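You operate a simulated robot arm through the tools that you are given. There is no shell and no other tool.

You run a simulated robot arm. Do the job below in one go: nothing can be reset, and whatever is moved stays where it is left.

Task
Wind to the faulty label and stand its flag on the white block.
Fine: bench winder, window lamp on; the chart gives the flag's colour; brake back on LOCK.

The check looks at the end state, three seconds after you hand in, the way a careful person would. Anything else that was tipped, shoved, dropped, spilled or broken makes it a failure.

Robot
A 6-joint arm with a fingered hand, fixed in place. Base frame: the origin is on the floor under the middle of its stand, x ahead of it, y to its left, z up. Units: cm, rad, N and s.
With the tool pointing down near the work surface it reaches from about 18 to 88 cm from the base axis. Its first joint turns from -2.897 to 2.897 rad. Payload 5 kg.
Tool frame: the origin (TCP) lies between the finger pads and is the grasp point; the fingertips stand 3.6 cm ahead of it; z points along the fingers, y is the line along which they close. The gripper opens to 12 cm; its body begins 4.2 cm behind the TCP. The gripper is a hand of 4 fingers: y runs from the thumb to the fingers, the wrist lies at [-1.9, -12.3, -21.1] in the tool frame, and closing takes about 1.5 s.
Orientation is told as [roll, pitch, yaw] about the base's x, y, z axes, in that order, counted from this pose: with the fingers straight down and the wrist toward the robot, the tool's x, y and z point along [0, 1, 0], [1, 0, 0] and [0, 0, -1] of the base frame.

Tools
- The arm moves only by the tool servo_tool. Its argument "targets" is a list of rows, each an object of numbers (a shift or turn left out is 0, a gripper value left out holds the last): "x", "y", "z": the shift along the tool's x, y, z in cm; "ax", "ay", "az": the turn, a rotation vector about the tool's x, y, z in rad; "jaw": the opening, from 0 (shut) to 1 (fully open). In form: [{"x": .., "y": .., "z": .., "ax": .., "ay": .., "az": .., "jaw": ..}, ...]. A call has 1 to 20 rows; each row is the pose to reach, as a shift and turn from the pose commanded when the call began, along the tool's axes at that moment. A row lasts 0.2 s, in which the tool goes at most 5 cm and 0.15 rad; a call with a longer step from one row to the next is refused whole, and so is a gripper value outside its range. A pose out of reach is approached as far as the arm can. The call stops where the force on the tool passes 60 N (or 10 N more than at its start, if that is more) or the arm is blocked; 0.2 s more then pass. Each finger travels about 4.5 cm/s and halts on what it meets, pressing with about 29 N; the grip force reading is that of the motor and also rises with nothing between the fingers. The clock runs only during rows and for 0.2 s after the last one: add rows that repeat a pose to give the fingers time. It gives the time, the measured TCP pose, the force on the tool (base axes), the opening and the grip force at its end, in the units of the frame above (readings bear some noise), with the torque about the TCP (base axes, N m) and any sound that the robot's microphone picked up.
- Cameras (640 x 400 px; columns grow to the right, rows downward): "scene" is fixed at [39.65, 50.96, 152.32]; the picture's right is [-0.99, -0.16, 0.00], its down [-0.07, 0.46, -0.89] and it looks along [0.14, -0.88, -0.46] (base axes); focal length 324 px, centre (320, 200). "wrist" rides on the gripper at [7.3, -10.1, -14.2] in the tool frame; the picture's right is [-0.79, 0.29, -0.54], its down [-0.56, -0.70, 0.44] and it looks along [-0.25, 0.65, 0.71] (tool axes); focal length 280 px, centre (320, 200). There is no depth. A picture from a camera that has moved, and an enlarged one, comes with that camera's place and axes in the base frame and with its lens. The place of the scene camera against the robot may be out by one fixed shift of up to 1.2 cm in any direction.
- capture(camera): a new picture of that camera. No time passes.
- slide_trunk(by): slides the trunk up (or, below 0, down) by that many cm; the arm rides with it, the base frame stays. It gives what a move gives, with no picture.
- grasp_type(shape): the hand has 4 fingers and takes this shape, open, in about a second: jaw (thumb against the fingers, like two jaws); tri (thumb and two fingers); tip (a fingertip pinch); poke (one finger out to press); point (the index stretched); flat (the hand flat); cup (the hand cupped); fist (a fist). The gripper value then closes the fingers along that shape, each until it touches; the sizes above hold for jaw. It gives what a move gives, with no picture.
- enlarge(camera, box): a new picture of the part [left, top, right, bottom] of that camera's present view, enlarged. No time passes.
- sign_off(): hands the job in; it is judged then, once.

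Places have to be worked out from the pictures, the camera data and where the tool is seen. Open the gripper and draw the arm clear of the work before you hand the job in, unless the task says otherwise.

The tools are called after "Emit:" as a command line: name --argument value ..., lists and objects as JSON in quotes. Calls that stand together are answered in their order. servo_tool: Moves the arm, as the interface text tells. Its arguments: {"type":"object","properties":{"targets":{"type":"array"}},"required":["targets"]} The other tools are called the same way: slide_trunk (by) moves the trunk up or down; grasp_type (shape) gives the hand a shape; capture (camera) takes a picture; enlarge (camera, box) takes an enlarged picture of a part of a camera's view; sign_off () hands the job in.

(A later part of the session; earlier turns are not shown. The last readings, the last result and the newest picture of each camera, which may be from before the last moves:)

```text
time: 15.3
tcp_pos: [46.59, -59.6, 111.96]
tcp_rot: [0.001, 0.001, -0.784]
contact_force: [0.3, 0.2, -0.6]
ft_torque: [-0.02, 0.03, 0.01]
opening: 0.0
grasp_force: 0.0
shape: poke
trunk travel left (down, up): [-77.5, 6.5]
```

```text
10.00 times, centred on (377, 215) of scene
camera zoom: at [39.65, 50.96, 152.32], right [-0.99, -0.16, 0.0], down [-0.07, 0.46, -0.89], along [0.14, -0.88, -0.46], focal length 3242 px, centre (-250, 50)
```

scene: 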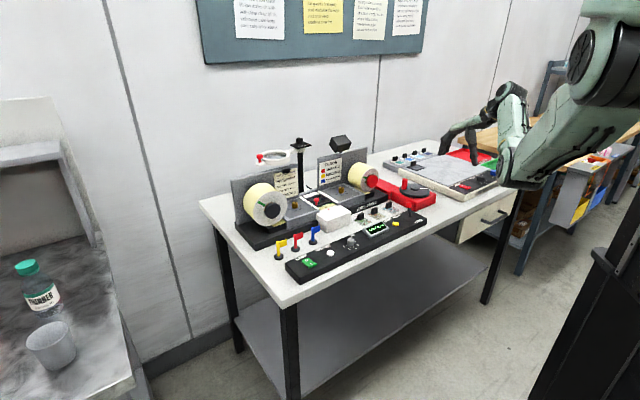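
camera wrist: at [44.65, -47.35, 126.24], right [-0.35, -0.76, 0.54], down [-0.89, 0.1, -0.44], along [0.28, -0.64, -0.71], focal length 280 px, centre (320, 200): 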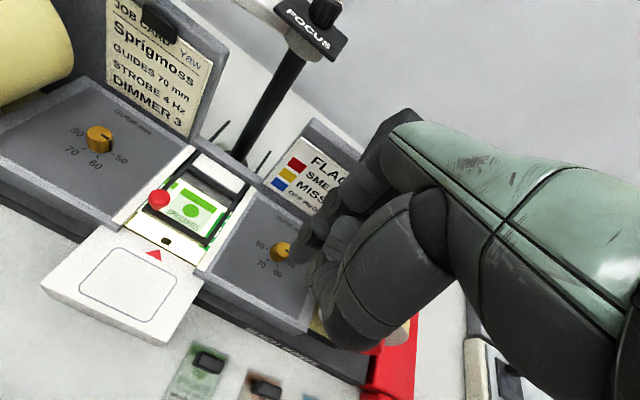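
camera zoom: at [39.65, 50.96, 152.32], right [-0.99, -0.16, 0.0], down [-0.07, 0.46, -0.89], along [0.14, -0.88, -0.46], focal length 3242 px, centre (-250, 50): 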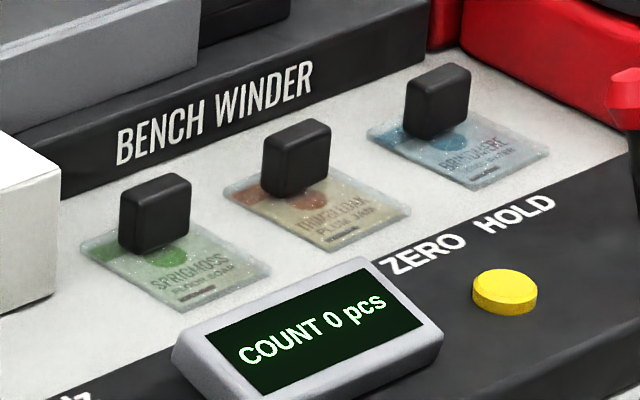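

The reference Sprigmoss label has a top band, a circle, "SPRIGMOSS", "FLOOR SOAP" and a dark bar; the label in the window looks the same as far as it is visible. Now the brake: its knob is near p≈57.5, q≈-22.5, z≈97.7. I go above it and take the jaw shape.

Emit:
servo_tool --targets '[{"x": -2.6, "y": -3.5}, {"x": -5.3, "y": -7}, {"x": -8, "y": -10.6}, {"x": -10.7, "y": -14.2}, {"x": -13.3, "y": -17.6, "z": 1}]'

Emit:
grasp_type --shape "jaw"

Emit:
capture --camera "wrist"

Emit:
enlarge --camera "scene" --box '[300, 165, 348, 205]'

Emit:
enlarge --camera "scene" --box '[350, 130, 470, 240]'

```text
time: 16.5
tcp_pos: [24.69, -56.3, 110.88]
tcp_rot: [0.0, -0.002, -0.785]
contact_force: [-0.6, 0.1, 0.3]
ft_torque: [-0.03, -0.04, 0.01]
opening: 0.02
grasp_force: 0.0
shape: poke
trunk travel left (down, up): [-77.5, 6.5]
```

```text
time: 17.4
tcp_pos: [24.86, -56.33, 110.93]
tcp_rot: [0.001, 0.0, -0.785]
contact_force: [0.7, -0.2, 0.4]
ft_torque: [0.01, -0.01, 0.03]
opening: 11.97
grasp_force: 0.2
shape: jaw
trunk travel left (down, up): [-77.5, 6.5]
```

```text
taken
camera wrist: at [22.74, -44.14, 125.05], right [-0.35, -0.76, 0.54], down [-0.89, 0.1, -0.44], along [0.28, -0.64, -0.71], focal length 280 px, centre (320, 200)
```

wrist: 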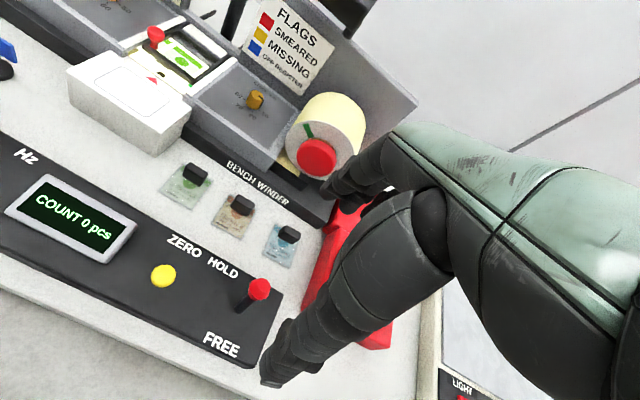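

```text
10.00 times, centred on (324, 185) of scene
camera zoom: at [39.65, 50.96, 152.32], right [-0.99, -0.16, 0.0], down [-0.07, 0.46, -0.89], along [0.14, -0.88, -0.46], focal length 3242 px, centre (280, 350)
```

zoom: 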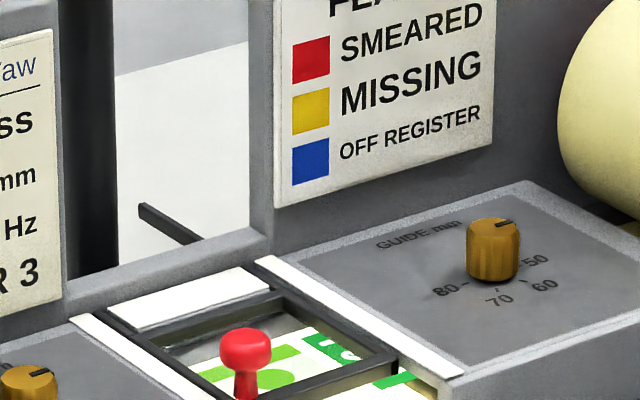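

```text
3.64 times, centred on (410, 185) of scene
camera zoom: at [39.65, 50.96, 152.32], right [-0.99, -0.16, 0.0], down [-0.07, 0.46, -0.89], along [0.14, -0.88, -0.46], focal length 1179 px, centre (-7, 254)
```

zoom: 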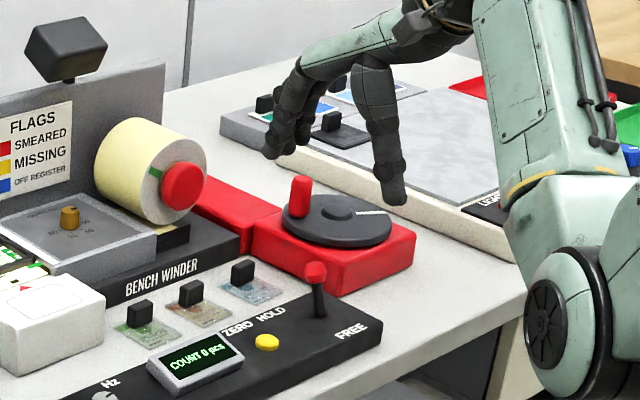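

The knob lies almost exactly under the TCP. I narrow the jaw to about 5 cm and lower part way, to straddle the knob front and back.

Emit:
servo_tool --targets '[{"jaw": 0.42}, {"jaw": 0.42}, {"jaw": 0.42}, {"jaw": 0.42}, {"jaw": 0.42, "z": 2}, {"jaw": 0.42, "z": 4}, {"jaw": 0.42, "z": 6}]'

Emit:
capture --camera "wrist"

Emit:
enlarge --camera "scene" --box '[370, 160, 450, 230]'

```text
time: 19.0
tcp_pos: [24.85, -56.25, 104.82]
tcp_rot: [-0.001, 0.001, -0.786]
contact_force: [-0.2, 0.3, -0.1]
ft_torque: [-0.04, 0.0, 0.0]
opening: 5.09
grasp_force: 0.0
shape: jaw
trunk travel left (down, up): [-77.5, 6.5]
```

```text
taken
camera wrist: at [22.86, -44.03, 119.06], right [-0.35, -0.76, 0.54], down [-0.89, 0.1, -0.44], along [0.28, -0.64, -0.71], focal length 280 px, centre (320, 200)
```

wrist: 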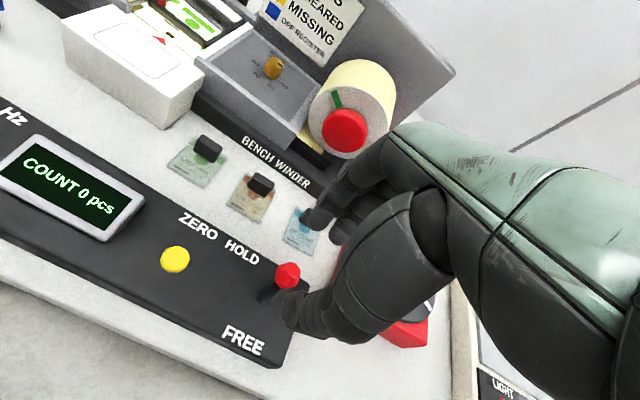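

```text
5.71 times, centred on (410, 195) of scene
camera zoom: at [39.65, 50.96, 152.32], right [-0.99, -0.16, 0.0], down [-0.07, 0.46, -0.89], along [0.14, -0.88, -0.46], focal length 1852 px, centre (-194, 229)
```

zoom: 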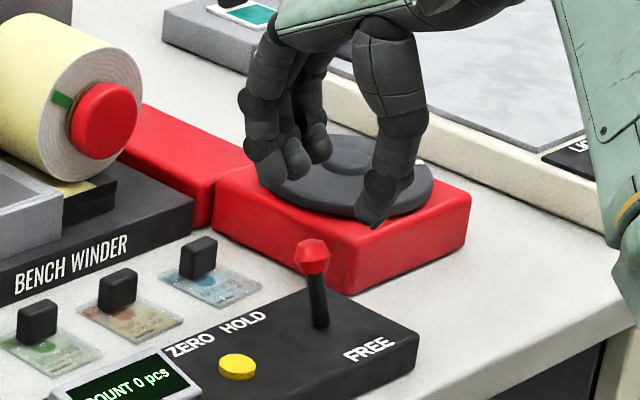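

The knob lies between thumb and fingers in both views. I lower on to bring the fingers around it.

Emit:
servo_tool --targets '[{"z": 2}, {"z": 4}, {"z": 5.2}, {"z": 6.0}]'

Emit:
enlarge --camera "scene" --box '[370, 160, 450, 230]'

Emit:
capture --camera "wrist"

```text
time: 20.0
tcp_pos: [24.87, -56.34, 98.92]
tcp_rot: [-0.001, 0.001, -0.787]
contact_force: [-0.7, -0.6, -0.2]
ft_torque: [0.0, -0.01, -0.02]
opening: 5.07
grasp_force: 0.0
shape: jaw
trunk travel left (down, up): [-77.5, 6.5]
```

```text
5.71 times, centred on (410, 195) of scene
camera zoom: at [39.65, 50.96, 152.32], right [-0.99, -0.16, 0.0], down [-0.07, 0.46, -0.89], along [0.14, -0.88, -0.46], focal length 1852 px, centre (-194, 229)
```

zoom: 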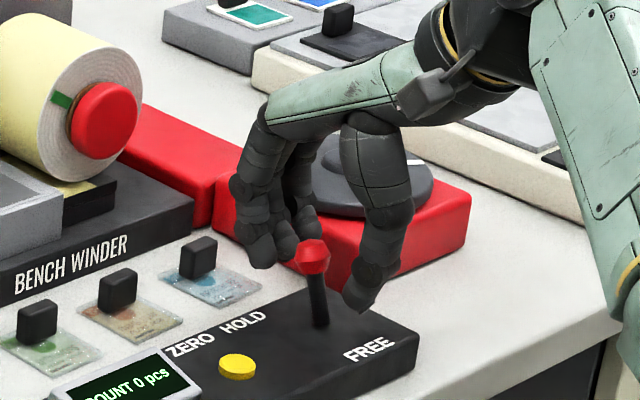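

```text
taken
camera wrist: at [22.8, -44.06, 113.18], right [-0.35, -0.76, 0.54], down [-0.89, 0.1, -0.44], along [0.28, -0.64, -0.71], focal length 280 px, centre (320, 200)
```

wrist: 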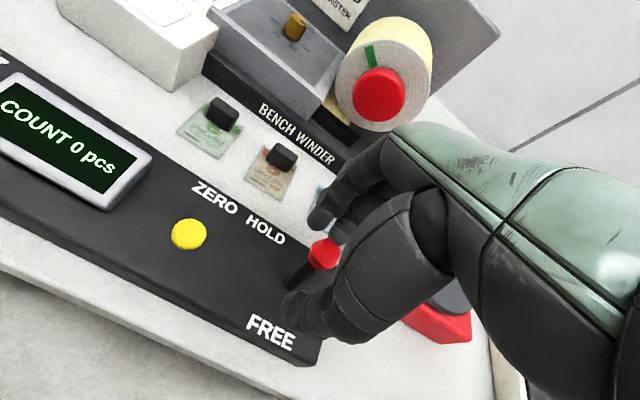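

The knob is straddled with no contact. I now pull toward the front (FREE) in small steps.

Emit:
servo_tool --targets '[{"y": -0.5}, {"y": -1}, {"y": -1.5}, {"y": -2}, {"y": -2.5}, {"y": -3}]'

Emit:
enlarge --camera "scene" --box '[370, 160, 450, 230]'

```text
time: 21.4
tcp_pos: [22.78, -54.25, 98.95]
tcp_rot: [-0.002, 0.001, -0.785]
contact_force: [1.0, -0.4, -0.3]
ft_torque: [-0.04, -0.01, -0.01]
opening: 5.12
grasp_force: 0.1
shape: jaw
trunk travel left (down, up): [-77.5, 6.5]
```

```text
5.71 times, centred on (410, 195) of scene
camera zoom: at [39.65, 50.96, 152.32], right [-0.99, -0.16, 0.0], down [-0.07, 0.46, -0.89], along [0.14, -0.88, -0.46], focal length 1852 px, centre (-194, 229)
```

zoom: 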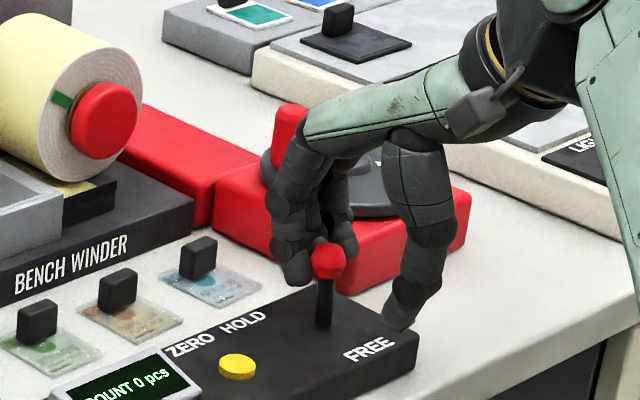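

The lever is following, now about upright. I carry on forward toward FREE.

Emit:
servo_tool --targets '[{"y": -0.5}, {"y": -1}, {"y": -1.5}, {"y": -2}]'

Emit:
enlarge --camera "scene" --box '[370, 160, 450, 230]'

```text
time: 22.4
tcp_pos: [21.23, -52.77, 98.94]
tcp_rot: [-0.001, 0.0, -0.785]
contact_force: [3.0, -1.2, -0.3]
ft_torque: [-0.02, -0.05, 0.02]
opening: 5.2
grasp_force: 0.0
shape: jaw
trunk travel left (down, up): [-77.5, 6.5]
```

```text
5.71 times, centred on (410, 195) of scene
camera zoom: at [39.65, 50.96, 152.32], right [-0.99, -0.16, 0.0], down [-0.07, 0.46, -0.89], along [0.14, -0.88, -0.46], focal length 1852 px, centre (-194, 229)
```

zoom: 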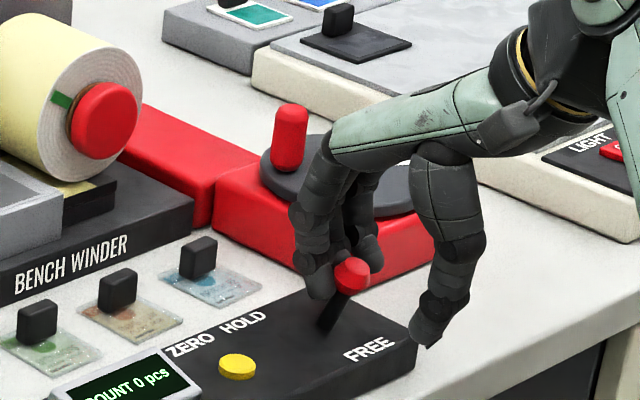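

The lever now leans to the front with about 3 N. I push a little further to find its stop.

Emit:
servo_tool --targets '[{"y": -0.4}, {"y": -0.8}, {"y": -1.2}]'

Emit:
enlarge --camera "scene" --box '[370, 160, 450, 230]'

```text
time: 23.2
tcp_pos: [20.71, -52.01, 98.91]
tcp_rot: [0.001, -0.001, -0.785]
contact_force: [10.1, -11.4, -1.1]
ft_torque: [-0.21, -0.2, 0.07]
opening: 5.92
grasp_force: 0.2
shape: jaw
trunk travel left (down, up): [-77.5, 6.5]
```

```text
5.71 times, centred on (410, 195) of scene
camera zoom: at [39.65, 50.96, 152.32], right [-0.99, -0.16, 0.0], down [-0.07, 0.46, -0.89], along [0.14, -0.88, -0.46], focal length 1852 px, centre (-194, 229)
```

zoom: 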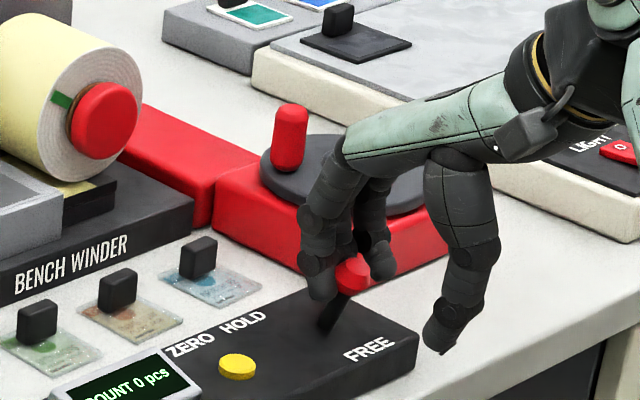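

The lever is against its FREE stop (~15 N). I back off to the middle of the gap and lift clear.

Emit:
servo_tool --targets '[{"y": 0.8}, {"y": 1.6}, {"y": 1.6, "z": -3}, {"y": 1.6, "z": -7}, {"y": 1.6, "z": -11}, {"y": 1.6, "z": -14}]'

Emit:
enlarge --camera "scene" --box '[370, 160, 450, 230]'

Emit:
capture --camera "wrist"

```text
time: 24.6
tcp_pos: [21.45, -53.13, 112.93]
tcp_rot: [-0.001, 0.0, -0.783]
contact_force: [0.3, 0.0, 0.4]
ft_torque: [0.02, -0.02, -0.03]
opening: 5.08
grasp_force: 0.1
shape: jaw
trunk travel left (down, up): [-77.5, 6.5]
```

```text
5.71 times, centred on (410, 195) of scene
camera zoom: at [39.65, 50.96, 152.32], right [-0.99, -0.16, 0.0], down [-0.07, 0.46, -0.89], along [0.14, -0.88, -0.46], focal length 1852 px, centre (-194, 229)
```

zoom: 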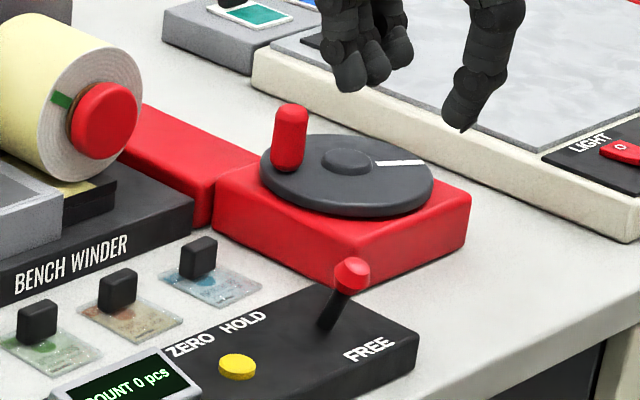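

```text
taken
camera wrist: at [19.42, -40.9, 127.11], right [-0.35, -0.76, 0.54], down [-0.89, 0.1, -0.44], along [0.28, -0.64, -0.71], focal length 280 px, centre (320, 200)
```

wrist: 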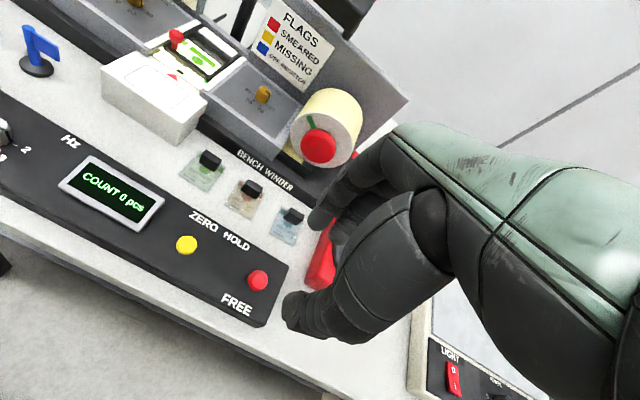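

The brake rests at FREE. Now I take a close wrist view of the crank to get its hub, handle and heights exactly.

Emit:
servo_tool --targets '[{"x": -4.5}, {"x": -9}, {"x": -13.5, "y": 1}, {"x": -17.5, "y": 3.5}, {"x": -21, "y": 6.5}, {"x": -24.5, "y": 8.8}]'

Emit:
capture --camera "wrist"

Emit:
enlarge --camera "wrist" --box '[120, 110, 300, 290]'

```text
time: 26.0
tcp_pos: [10.33, -76.5, 112.84]
tcp_rot: [0.002, 0.002, -0.785]
contact_force: [-0.2, -0.3, -1.8]
ft_torque: [0.0, -0.02, -0.02]
opening: 5.04
grasp_force: 0.0
shape: jaw
trunk travel left (down, up): [-77.5, 6.5]
```

```text
taken
camera wrist: at [8.27, -64.27, 127.15], right [-0.35, -0.76, 0.54], down [-0.89, 0.1, -0.44], along [0.28, -0.64, -0.71], focal length 280 px, centre (320, 200)
```

wrist: 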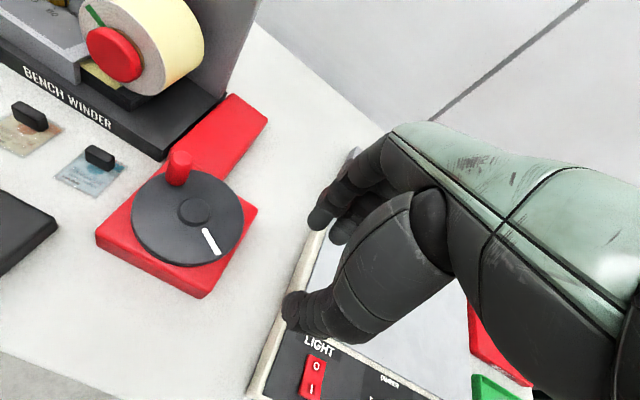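

```text
2.22 times, centred on (210, 200) of wrist
camera zoom: at [8.27, -64.27, 127.15], right [-0.35, -0.76, 0.54], down [-0.89, 0.1, -0.44], along [0.28, -0.64, -0.71], focal length 623 px, centre (564, 200)
```

zoom: 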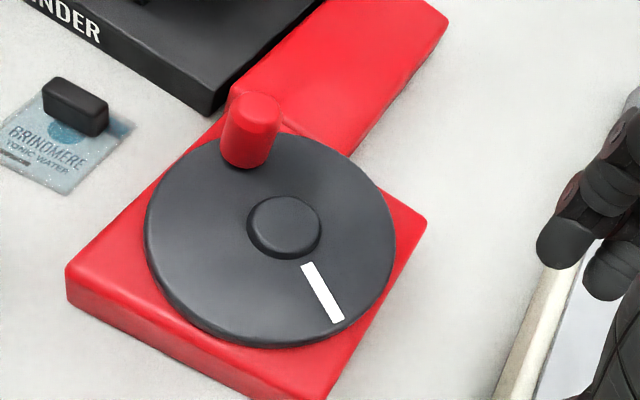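

Crank geometry: hub at about p 66.3, q −37.0, z 97; handle at p 68.9, q −33.2, about 2.5 cm thick with its top near z 101 (swing radius ≈4.6). I check that the scene camera sees the window and counter while the hand is over here, then go above the handle.

Emit:
servo_tool --targets '[{"x": 3.5, "y": 2}, {"x": 7, "y": 4}, {"x": 10.5, "y": 6}, {"x": 13.6, "y": 7.5}, {"x": 13.6, "y": 7.5, "z": 3}, {"x": 13.6, "y": 7.5, "z": 5}]'

Emit:
capture --camera "wrist"

Emit:
capture --camera "scene"

Emit:
enlarge --camera "scene" --box '[300, 170, 348, 210]'

Emit:
enlarge --camera "scene" --box '[370, 150, 450, 220]'

```text
time: 27.4
tcp_pos: [25.39, -72.51, 107.96]
tcp_rot: [0.001, 0.001, -0.786]
contact_force: [0.0, -0.5, 1.1]
ft_torque: [0.0, -0.01, 0.01]
opening: 5.07
grasp_force: 0.0
shape: jaw
trunk travel left (down, up): [-77.5, 6.5]
```

```text
taken
camera wrist: at [23.24, -60.17, 122.27], right [-0.35, -0.76, 0.54], down [-0.89, 0.1, -0.44], along [0.28, -0.64, -0.71], focal length 280 px, centre (320, 200)
```

wrist: 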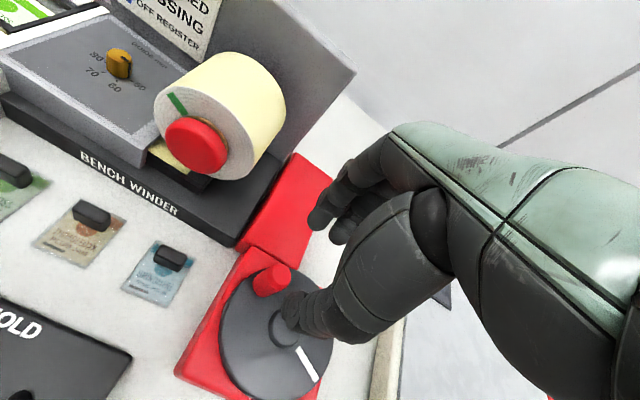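

```text
taken
```

scene: 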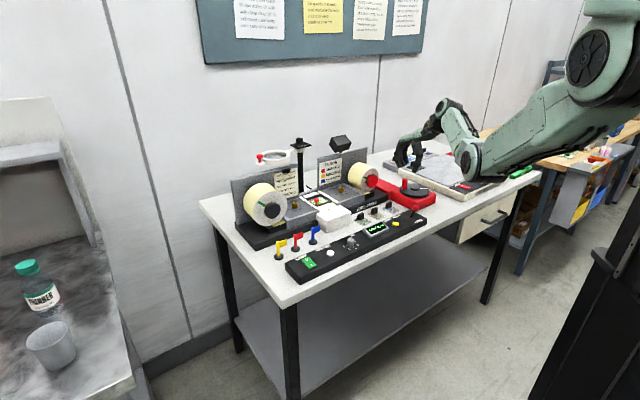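

```text
10.00 times, centred on (324, 190) of scene
camera zoom: at [39.65, 50.96, 152.32], right [-0.99, -0.16, 0.0], down [-0.07, 0.46, -0.89], along [0.14, -0.88, -0.46], focal length 3242 px, centre (280, 300)
```

zoom: 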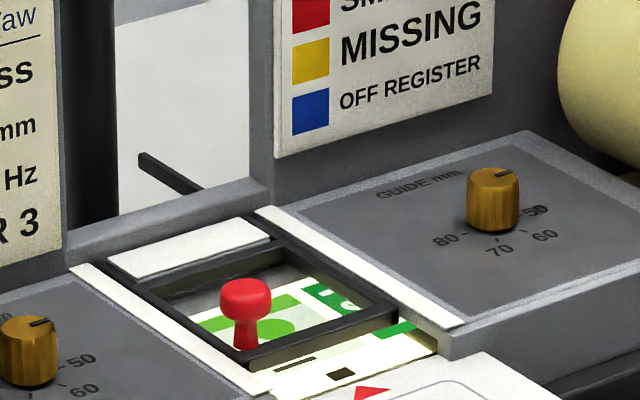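

```text
5.71 times, centred on (410, 185) of scene
camera zoom: at [39.65, 50.96, 152.32], right [-0.99, -0.16, 0.0], down [-0.07, 0.46, -0.89], along [0.14, -0.88, -0.46], focal length 1852 px, centre (-194, 286)
```

zoom: 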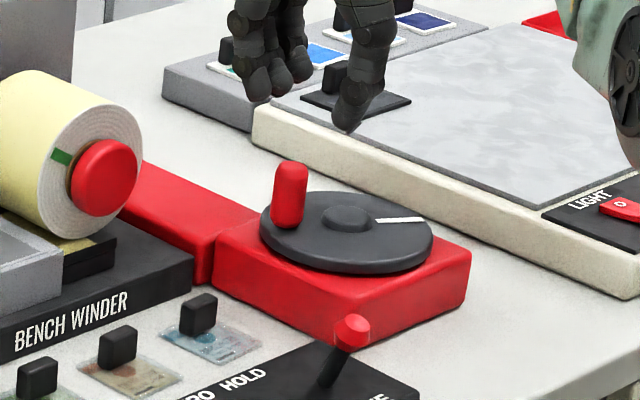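

The window and counter stay visible to the scene camera. I zoom the wrist view to fix the handle against the TCP more exactly before lowering.

Emit:
enlarge --camera "wrist" --box '[200, 220, 350, 380]'

```text
2.50 times, centred on (275, 300) of wrist
camera zoom: at [23.24, -60.17, 122.27], right [-0.35, -0.76, 0.54], down [-0.89, 0.1, -0.44], along [0.28, -0.64, -0.71], focal length 701 px, centre (432, -50)
```

zoom: 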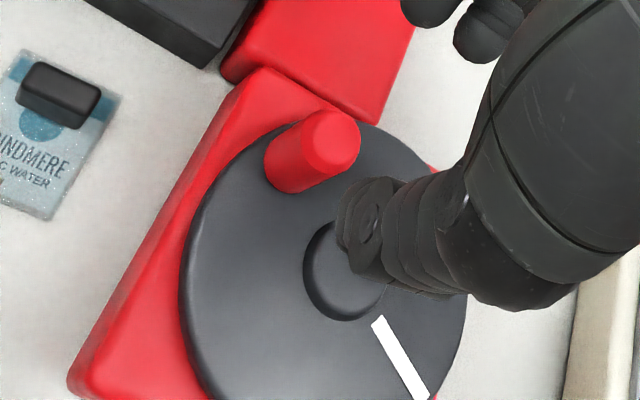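

The handle is right under the TCP (within 0.2 cm), its top near z 100.3. I lower to z≈100.8, keeping the tips just above the disc.

Emit:
servo_tool --targets '[{"x": 0.15, "z": 2}, {"x": 0.15, "z": 4}, {"x": 0.15, "z": 5.5}, {"x": 0.15, "z": 6.5}, {"x": 0.15, "z": 7.1}]'

Emit:
enlarge --camera "scene" --box '[370, 150, 450, 220]'

Emit:
enlarge --camera "wrist" --box '[200, 180, 400, 380]'

```text
time: 28.6
tcp_pos: [25.47, -72.19, 100.9]
tcp_rot: [0.001, 0.002, -0.787]
contact_force: [0.0, 1.1, 0.0]
ft_torque: [-0.03, -0.02, 0.03]
opening: 5.06
grasp_force: 0.1
shape: jaw
trunk travel left (down, up): [-77.5, 6.5]
```

```text
5.71 times, centred on (410, 185) of scene
camera zoom: at [39.65, 50.96, 152.32], right [-0.99, -0.16, 0.0], down [-0.07, 0.46, -0.89], along [0.14, -0.88, -0.46], focal length 1852 px, centre (-194, 286)
```

zoom: 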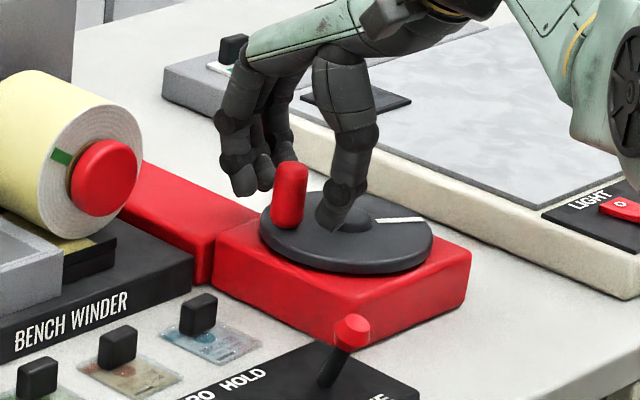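

```text
2.00 times, centred on (300, 280) of wrist
camera zoom: at [23.4, -59.96, 115.04], right [-0.35, -0.76, 0.54], down [-0.89, 0.1, -0.44], along [0.28, -0.64, -0.71], focal length 561 px, centre (360, 40)
```

zoom: 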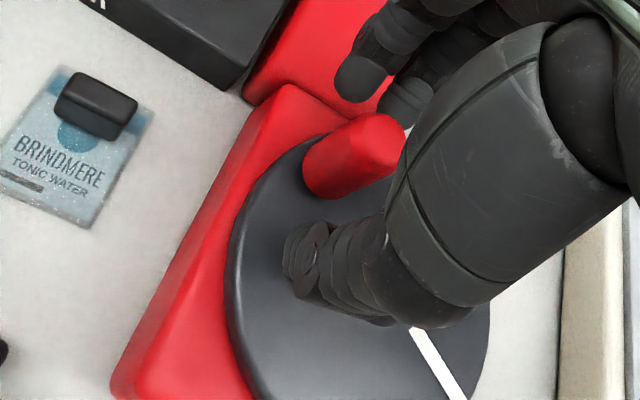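

Handle sits between thumb and fingers. I close the jaw on it.

Emit:
servo_tool --targets '[{"jaw": 0.2}, {"jaw": 0.1}, {"jaw": 0.0}, {"jaw": 0.0}, {"jaw": 0.0}, {"jaw": 0.0}]'

Emit:
enlarge --camera "scene" --box '[370, 150, 450, 220]'

Emit:
enlarge --camera "scene" --box '[300, 170, 380, 235]'

```text
time: 30.0
tcp_pos: [25.51, -72.22, 100.73]
tcp_rot: [-0.001, 0.0, -0.784]
contact_force: [-1.9, 1.6, -1.6]
ft_torque: [-0.02, 0.05, 0.03]
opening: 1.34
grasp_force: 28.9
shape: jaw
trunk travel left (down, up): [-77.5, 6.5]
```

```text
5.71 times, centred on (410, 185) of scene
camera zoom: at [39.65, 50.96, 152.32], right [-0.99, -0.16, 0.0], down [-0.07, 0.46, -0.89], along [0.14, -0.88, -0.46], focal length 1852 px, centre (-194, 286)
```

zoom: 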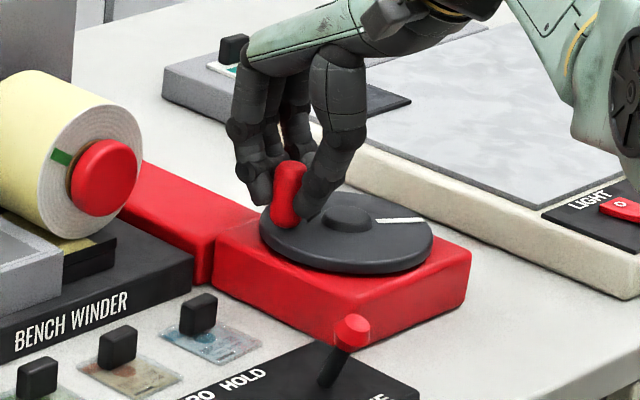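

```text
6.15 times, centred on (340, 202) of scene
camera zoom: at [39.65, 50.96, 152.32], right [-0.99, -0.16, 0.0], down [-0.07, 0.46, -0.89], along [0.14, -0.88, -0.46], focal length 1995 px, centre (197, 185)
```

zoom: 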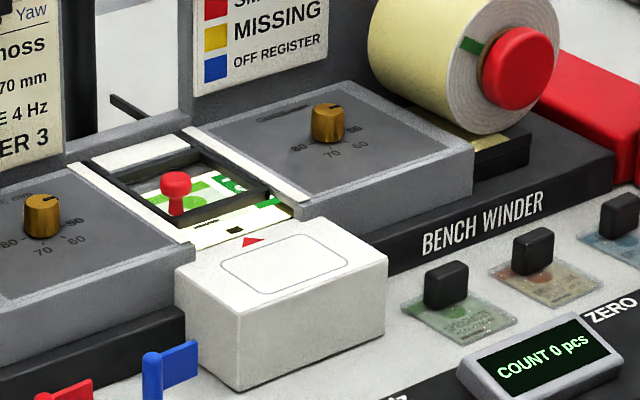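

The handle is held (29 N grip). I try a small clockwise turn of about 0.4 rad around the hub and watch the force, counter and window.

Emit:
servo_tool --targets '[{"x": -0.27, "y": 0.35, "jaw": 0}, {"x": -0.57, "y": 0.67, "jaw": 0}, {"x": -0.9, "y": 0.955, "jaw": 0}, {"x": -1.26, "y": 1.21, "jaw": 0}]'

Emit:
enlarge --camera "scene" --box '[370, 150, 450, 220]'

Emit:
enlarge --camera "scene" --box '[300, 170, 380, 235]'

```text
time: 31.0
tcp_pos: [25.57, -73.96, 100.89]
tcp_rot: [0.001, 0.0, -0.787]
contact_force: [-1.3, 1.2, -2.9]
ft_torque: [-0.02, -0.01, 0.0]
opening: 1.34
grasp_force: 29.1
shape: jaw
trunk travel left (down, up): [-77.5, 6.5]
```

```text
5.71 times, centred on (410, 185) of scene
camera zoom: at [39.65, 50.96, 152.32], right [-0.99, -0.16, 0.0], down [-0.07, 0.46, -0.89], along [0.14, -0.88, -0.46], focal length 1852 px, centre (-194, 286)
```

zoom: 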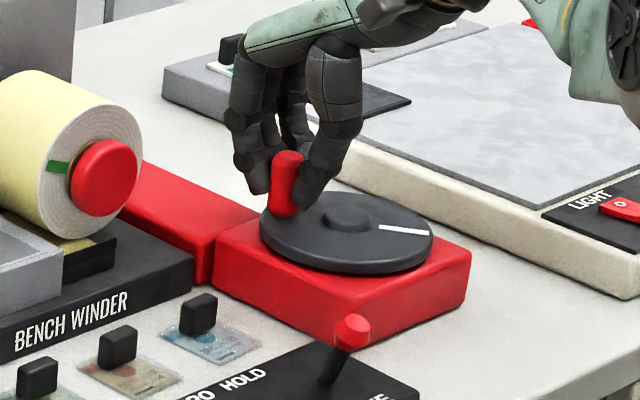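

```text
6.15 times, centred on (340, 202) of scene
camera zoom: at [39.65, 50.96, 152.32], right [-0.99, -0.16, 0.0], down [-0.07, 0.46, -0.89], along [0.14, -0.88, -0.46], focal length 1995 px, centre (197, 185)
```

zoom: 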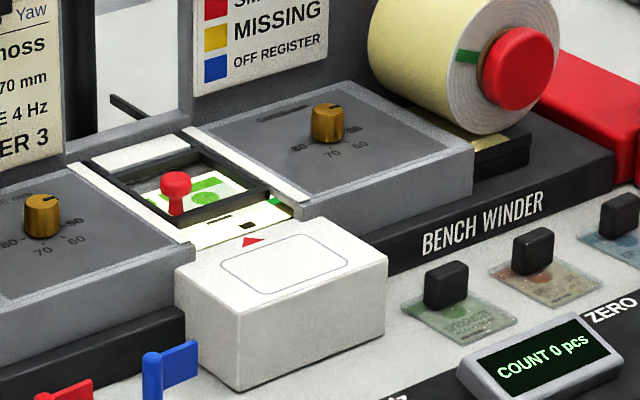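

Clockwise turns the crank freely, and the web moves right toward the red-hubbed reel. I continue turning in a smooth arc of about 1.2 rad.

Emit:
servo_tool --targets '[{"x": -0.787, "y": 0.393, "jaw": 0}, {"x": -1.634, "y": 0.622, "jaw": 0}, {"x": -2.511, "y": 0.678, "jaw": 0}, {"x": -3.382, "y": 0.559, "jaw": 0}, {"x": -4.211, "y": 0.269, "jaw": 0}, {"x": -4.967, "y": -0.181, "jaw": 0}]'

Emit:
enlarge --camera "scene" --box '[370, 150, 450, 220]'

Emit:
enlarge --camera "scene" --box '[300, 170, 380, 235]'

```text
time: 32.4
tcp_pos: [21.58, -77.54, 100.84]
tcp_rot: [-0.002, -0.001, -0.787]
contact_force: [3.0, -13.8, -3.8]
ft_torque: [-0.47, -0.19, -0.05]
opening: 1.37
grasp_force: 29.0
shape: jaw
trunk travel left (down, up): [-77.5, 6.5]
```

```text
5.71 times, centred on (410, 185) of scene
camera zoom: at [39.65, 50.96, 152.32], right [-0.99, -0.16, 0.0], down [-0.07, 0.46, -0.89], along [0.14, -0.88, -0.46], focal length 1852 px, centre (-194, 286)
```

zoom: 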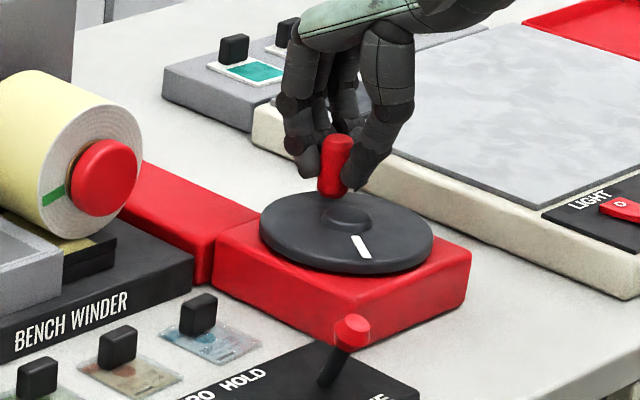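

```text
6.15 times, centred on (340, 202) of scene
camera zoom: at [39.65, 50.96, 152.32], right [-0.99, -0.16, 0.0], down [-0.07, 0.46, -0.89], along [0.14, -0.88, -0.46], focal length 1995 px, centre (197, 185)
```

zoom: 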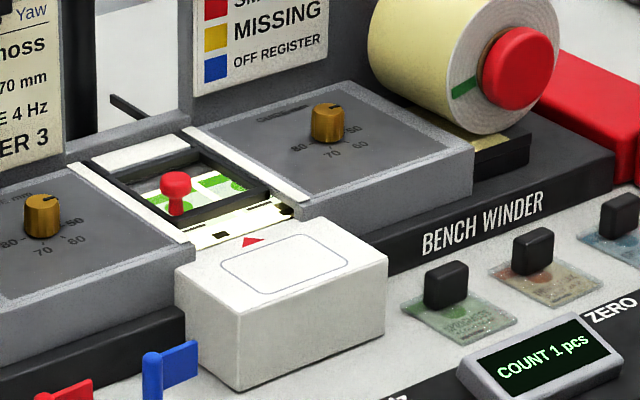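

COUNT now reads 1 and the next label is entering. The outward pull on the tool tells me the hub is nearer q −37.0, p 66.3 with radius ≈4.8; about a third of a turn is one label. I turn on to bring label 1 in line with the arrow.

Emit:
servo_tool --targets '[{"x": -0.8, "y": -0.38, "jaw": 0}, {"x": -1.45, "y": -1.09, "jaw": 0}, {"x": -2.03, "y": -2.11, "jaw": 0}]'

Emit:
enlarge --camera "scene" --box '[300, 175, 348, 210]'

Emit:
enlarge --camera "scene" --box '[300, 150, 450, 235]'

```text
time: 33.2
tcp_pos: [18.96, -77.19, 100.76]
tcp_rot: [-0.002, 0.002, -0.784]
contact_force: [-0.7, -3.0, 1.0]
ft_torque: [-0.17, -0.13, -0.02]
opening: 1.35
grasp_force: 28.2
shape: jaw
out of reach, approached as far as the arm can: row 1, 2
trunk travel left (down, up): [-77.5, 6.5]
```

```text
11.43 times, centred on (324, 192) of scene
camera zoom: at [39.65, 50.96, 152.32], right [-0.99, -0.16, 0.0], down [-0.07, 0.46, -0.89], along [0.14, -0.88, -0.46], focal length 3705 px, centre (274, 286)
```

zoom: 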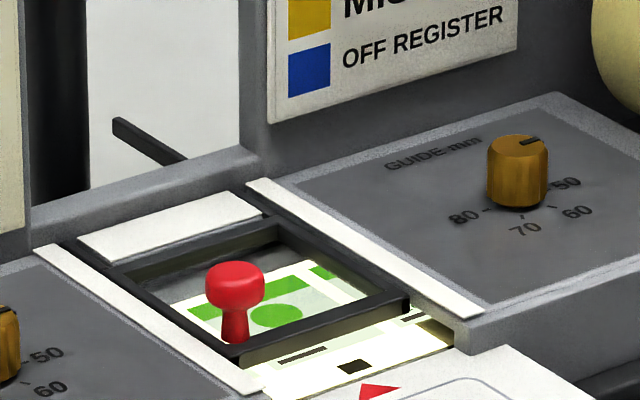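

```text
4.27 times, centred on (375, 192) of scene
camera zoom: at [39.65, 50.96, 152.32], right [-0.99, -0.16, 0.0], down [-0.07, 0.46, -0.89], along [0.14, -0.88, -0.46], focal length 1383 px, centre (85, 232)
```

zoom: 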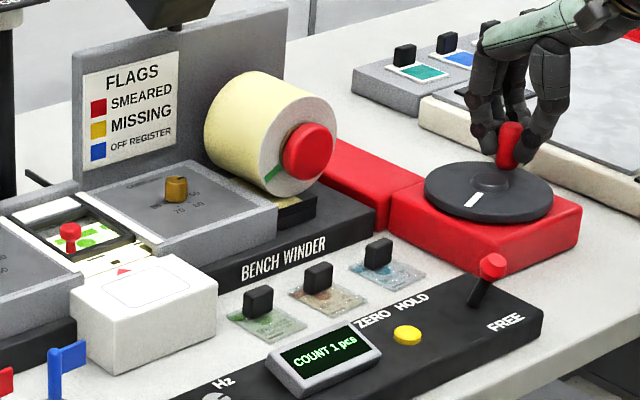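

Label 1 is aligned with the arrow. I zoom in as far as useful to check it against the good pattern.

Emit:
enlarge --camera "scene" --box '[312, 191, 340, 209]'

Emit:
enlarge --camera "wrist" --box '[0, 0, 200, 120]'

```text
16.00 times, centred on (326, 200) of scene
camera zoom: at [39.65, 50.96, 152.32], right [-0.99, -0.16, 0.0], down [-0.07, 0.46, -0.89], along [0.14, -0.88, -0.46], focal length 5187 px, centre (224, 200)
```

zoom: 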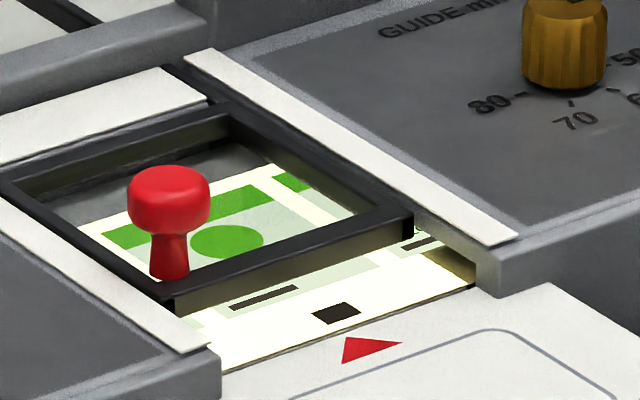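

```text
3.20 times, centred on (100, 60) of wrist
camera zoom: at [16.9, -64.95, 115.05], right [-0.35, -0.76, 0.54], down [-0.89, 0.1, -0.44], along [0.28, -0.64, -0.72], focal length 897 px, centre (1024, 648)
```

zoom: 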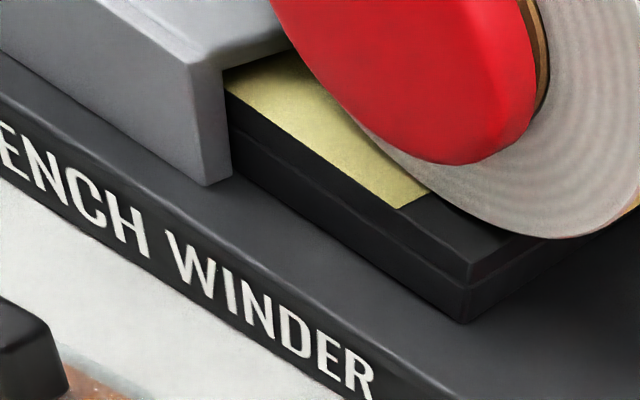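

Label 1 shows band, circle and bar like the good pattern. I continue the turn (about 2.09 rad per label) to bring label 2 in.

Emit:
servo_tool --targets '[{"x": -0.27, "y": -1.18, "jaw": 0}, {"x": -0.29, "y": -2.36, "jaw": 0}, {"x": -0.02, "y": -3.52, "jaw": 0}, {"x": 0.53, "y": -4.56, "jaw": 0}, {"x": 1.32, "y": -5.44, "jaw": 0}, {"x": 2.31, "y": -6.1, "jaw": 0}, {"x": 3.43, "y": -6.49, "jaw": 0}, {"x": 4.37, "y": -6.6, "jaw": 0}, {"x": 5.04, "y": -6.56, "jaw": 0}]'

Emit:
enlarge --camera "scene" --box '[312, 191, 340, 209]'

Emit:
enlarge --camera "scene" --box '[300, 150, 450, 235]'

```text
time: 35.2
tcp_pos: [17.17, -76.18, 99.65]
tcp_rot: [-0.017, -0.02, -0.79]
contact_force: [-7.2, -7.6, 53.4]
ft_torque: [-0.65, -0.97, -0.13]
opening: 1.66
grasp_force: 29.2
shape: jaw
out of reach, approached as far as the arm can: row 2, 3, 4, 5, 6, 7, 8, 9
trunk travel left (down, up): [-77.5, 6.5]
```

```text
16.00 times, centred on (326, 200) of scene
camera zoom: at [39.65, 50.96, 152.32], right [-0.99, -0.16, 0.0], down [-0.07, 0.46, -0.89], along [0.14, -0.88, -0.46], focal length 5187 px, centre (224, 200)
```

zoom: 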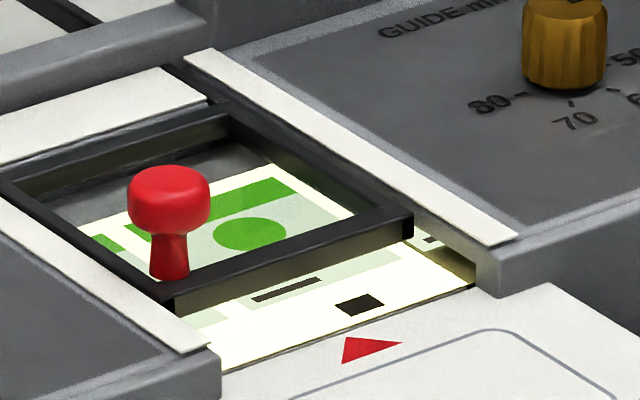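

```text
4.27 times, centred on (375, 192) of scene
camera zoom: at [39.65, 50.96, 152.32], right [-0.99, -0.16, 0.0], down [-0.07, 0.46, -0.89], along [0.14, -0.88, -0.46], focal length 1383 px, centre (85, 232)
```

zoom: 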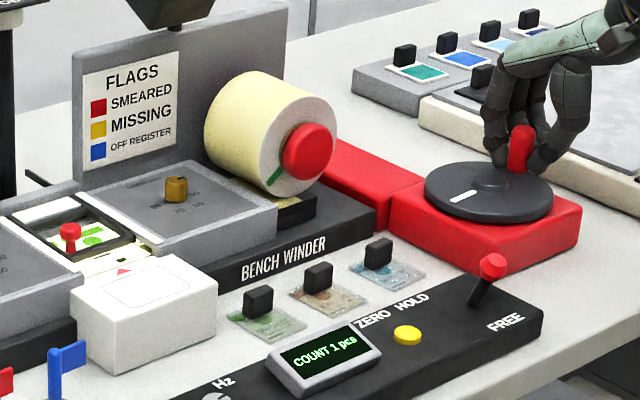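

The arm ran into a joint limit here: the hand sagged and now presses ~53 N on the disc. I command back along the arc to the last reachable point and slightly up, to relieve the pressure.

Emit:
servo_tool --targets '[{"x": -1.61, "y": 0.07, "z": -0.2, "jaw": 0}, {"x": -3.72, "y": 1.12, "z": -0.3, "jaw": 0}, {"x": -5.06, "y": 3.04, "z": -0.4, "jaw": 0}, {"x": -5.31, "y": 5.38, "z": -0.5, "jaw": 0}, {"x": -5.31, "y": 5.38, "z": -0.5, "jaw": 0}]'

Emit:
capture --camera "scene"

```text
time: 36.4
tcp_pos: [16.52, -76.52, 100.01]
tcp_rot: [0.004, 0.009, -0.783]
contact_force: [14.3, 15.8, -7.6]
ft_torque: [0.34, -0.27, 0.21]
opening: 1.34
grasp_force: 28.5
shape: jaw
out of reach, approached as far as the arm can: row 1, 2, 3, 4, 5
trunk travel left (down, up): [-77.5, 6.5]
```

```text
taken
```

scene: 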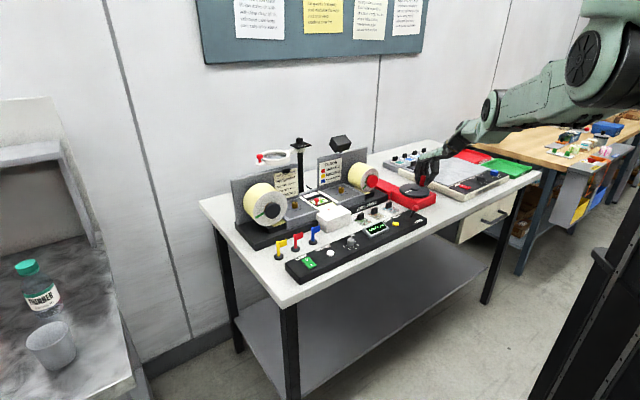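

The shifts count from the pose actually reached, and the arm is stretched nearly straight with this hand heading. I ease the hand back inward, then open to release the handle.

Emit:
servo_tool --targets '[{"x": 0.4, "y": 0.1, "z": -0.4, "jaw": 0}, {"x": 0.7, "y": 0.2, "z": -0.8, "jaw": 0}]'

```text
time: 37.0
tcp_pos: [17.17, -77.38, 101.06]
tcp_rot: [-0.002, 0.003, -0.788]
contact_force: [1.7, 0.4, -15.6]
ft_torque: [0.08, 0.09, 0.01]
opening: 1.14
grasp_force: 28.8
shape: jaw
trunk travel left (down, up): [-77.5, 6.5]
```

Side forces have gone. I look at the handle in the fingers before opening.

Emit:
enlarge --camera "scene" --box '[380, 140, 460, 210]'

Emit:
capture --camera "wrist"

```text
5.71 times, centred on (420, 175) of scene
camera zoom: at [39.65, 50.96, 152.32], right [-0.99, -0.16, 0.0], down [-0.07, 0.46, -0.89], along [0.14, -0.88, -0.46], focal length 1852 px, centre (-251, 343)
```

zoom: 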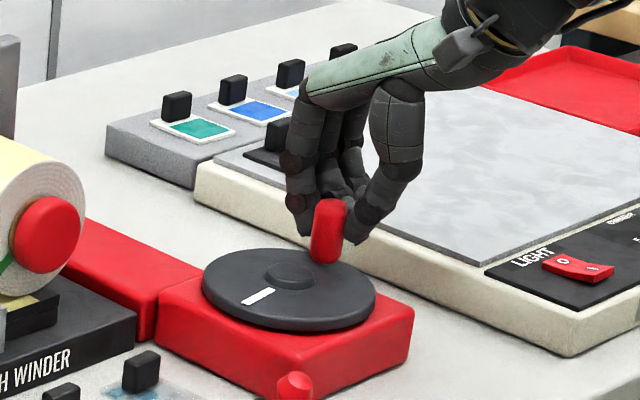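

```text
taken
camera wrist: at [15.18, -65.06, 115.32], right [-0.35, -0.76, 0.54], down [-0.89, 0.1, -0.44], along [0.28, -0.64, -0.71], focal length 280 px, centre (320, 200)
```

wrist: 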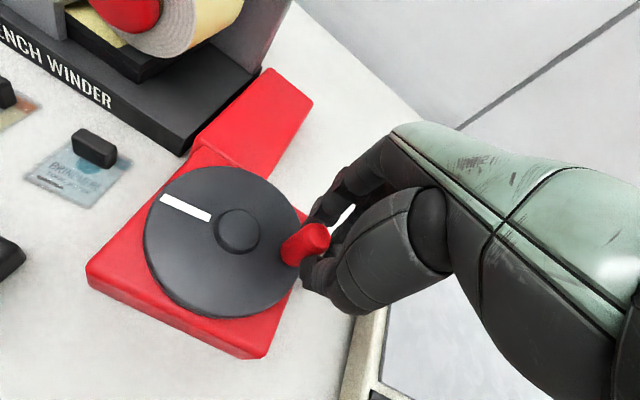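

The fingers still hold the outer edge of the handle. I open the jaw, then lift straight up.

Emit:
servo_tool --targets '[{"jaw": 0.2}, {"jaw": 0.42}, {"jaw": 0.42}, {"jaw": 0.42}, {"jaw": 0.42, "z": -1}, {"jaw": 0.42, "z": -3}, {"jaw": 0.42, "z": -5}]'

Emit:
capture --camera "wrist"

Emit:
enlarge --camera "scene" --box '[300, 140, 460, 240]'

```text
time: 38.6
tcp_pos: [17.2, -78.62, 105.81]
tcp_rot: [0.001, 0.0, -0.785]
contact_force: [0.1, -0.5, -0.3]
ft_torque: [0.0, 0.0, 0.0]
opening: 5.03
grasp_force: 0.0
shape: jaw
out of reach, approached as far as the arm can: row 5, 6, 7
trunk travel left (down, up): [-77.5, 6.5]
```

```text
taken
camera wrist: at [15.09, -66.41, 120.05], right [-0.35, -0.76, 0.54], down [-0.89, 0.1, -0.44], along [0.28, -0.64, -0.71], focal length 280 px, centre (320, 200)
```

wrist: 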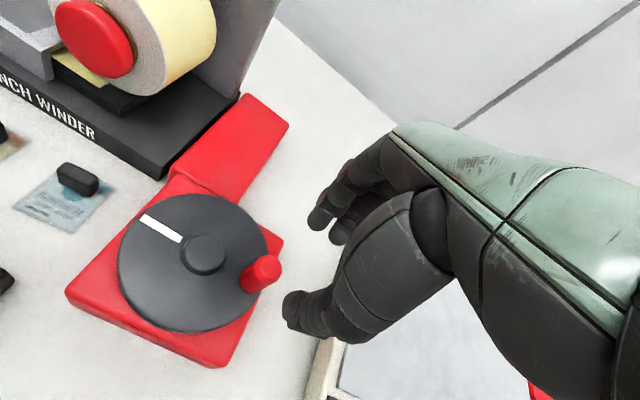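

```text
4.00 times, centred on (380, 190) of scene
camera zoom: at [39.65, 50.96, 152.32], right [-0.99, -0.16, 0.0], down [-0.07, 0.46, -0.89], along [0.14, -0.88, -0.46], focal length 1297 px, centre (80, 240)
```

zoom: 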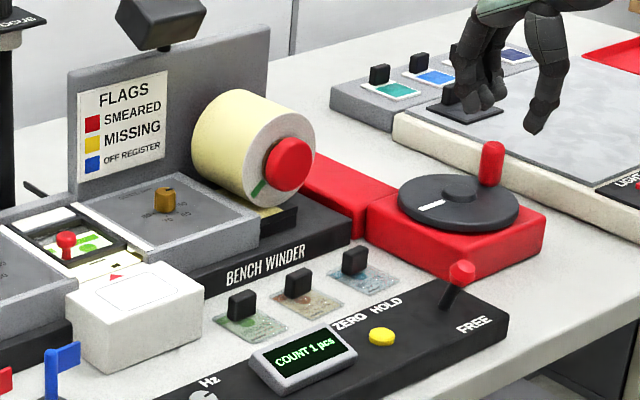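

The hand is clear and nothing was disturbed; label 1 is just past the arrow. I pull back, raise, and turn the hand 0.5 rad so the wrist lines up with the base axis, which gives more reach at the crank.

Emit:
servo_tool --targets '[{"x": 1, "y": -1.5, "z": -0.8}, {"x": 2.4, "y": -3.5, "z": -2, "az": 0.1}, {"x": 4, "y": -5.5, "z": -3.5, "az": 0.2}, {"x": 5.6, "y": -7.6, "z": -5, "az": 0.3}, {"x": 7.4, "y": -9.75, "z": -6.5, "az": 0.4}, {"x": 7.4, "y": -9.75, "z": -9, "az": 0.5}]'

```text
time: 40.0
tcp_pos: [15.46, -82.33, 107.87]
tcp_rot: [0.002, 0.005, -1.162]
contact_force: [0.1, -0.3, -0.9]
ft_torque: [-0.01, 0.04, -0.02]
opening: 5.01
grasp_force: 0.1
shape: jaw
out of reach, approached as far as the arm can: row 1, 2, 3, 4, 5, 6
trunk travel left (down, up): [-77.5, 6.5]
```

The hand turned but did not retract; the arm seems locked nearly straight. I look at the arm's posture before commanding anything more.

Emit:
capture --camera "scene"

Emit:
capture --camera "wrist"

```text
taken
```

scene: 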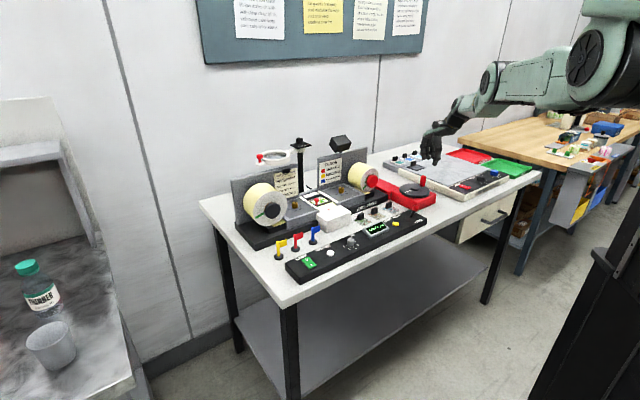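

```text
taken
camera wrist: at [18.07, -70.35, 122.15], right [-0.61, -0.58, 0.54], down [-0.79, 0.42, -0.44], along [0.03, -0.7, -0.72], focal length 280 px, centre (320, 200)
```

wrist: 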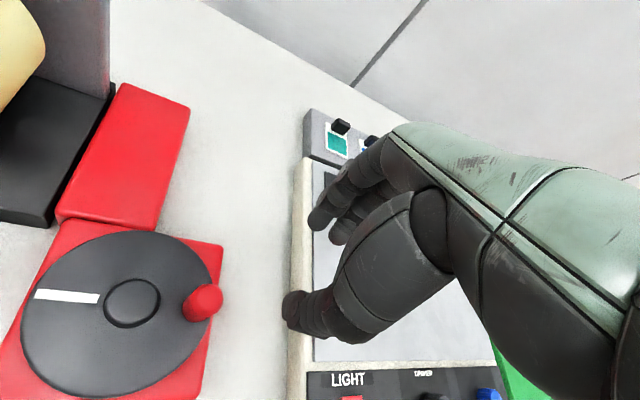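

The arm is stretched straight with the elbow slightly over. I send a zero shift first to learn whether the present commanded pose itself counts as out of reach.

Emit:
servo_tool --targets '[{"x": 0, "y": 0, "z": 0}]'

```text
time: 40.4
tcp_pos: [15.45, -82.4, 107.89]
tcp_rot: [0.001, 0.003, -1.161]
contact_force: [-0.8, 0.7, 0.6]
ft_torque: [-0.02, -0.02, -0.02]
opening: 5.02
grasp_force: 0.0
shape: jaw
trunk travel left (down, up): [-77.5, 6.5]
```

The commanded pose is the reached one. I test a pure upward move, which should bend the elbow back the way it was.

Emit:
servo_tool --targets '[{"z": -1}, {"z": -2}, {"z": -3}, {"z": -4}]'

```text
time: 41.4
tcp_pos: [15.69, -83.41, 111.98]
tcp_rot: [0.004, 0.006, -1.158]
contact_force: [-0.8, -1.2, 0.0]
ft_torque: [0.0, 0.01, -0.05]
opening: 5.03
grasp_force: 0.1
shape: jaw
out of reach, approached as far as the arm can: row 2, 3, 4
trunk travel left (down, up): [-77.5, 6.5]
```

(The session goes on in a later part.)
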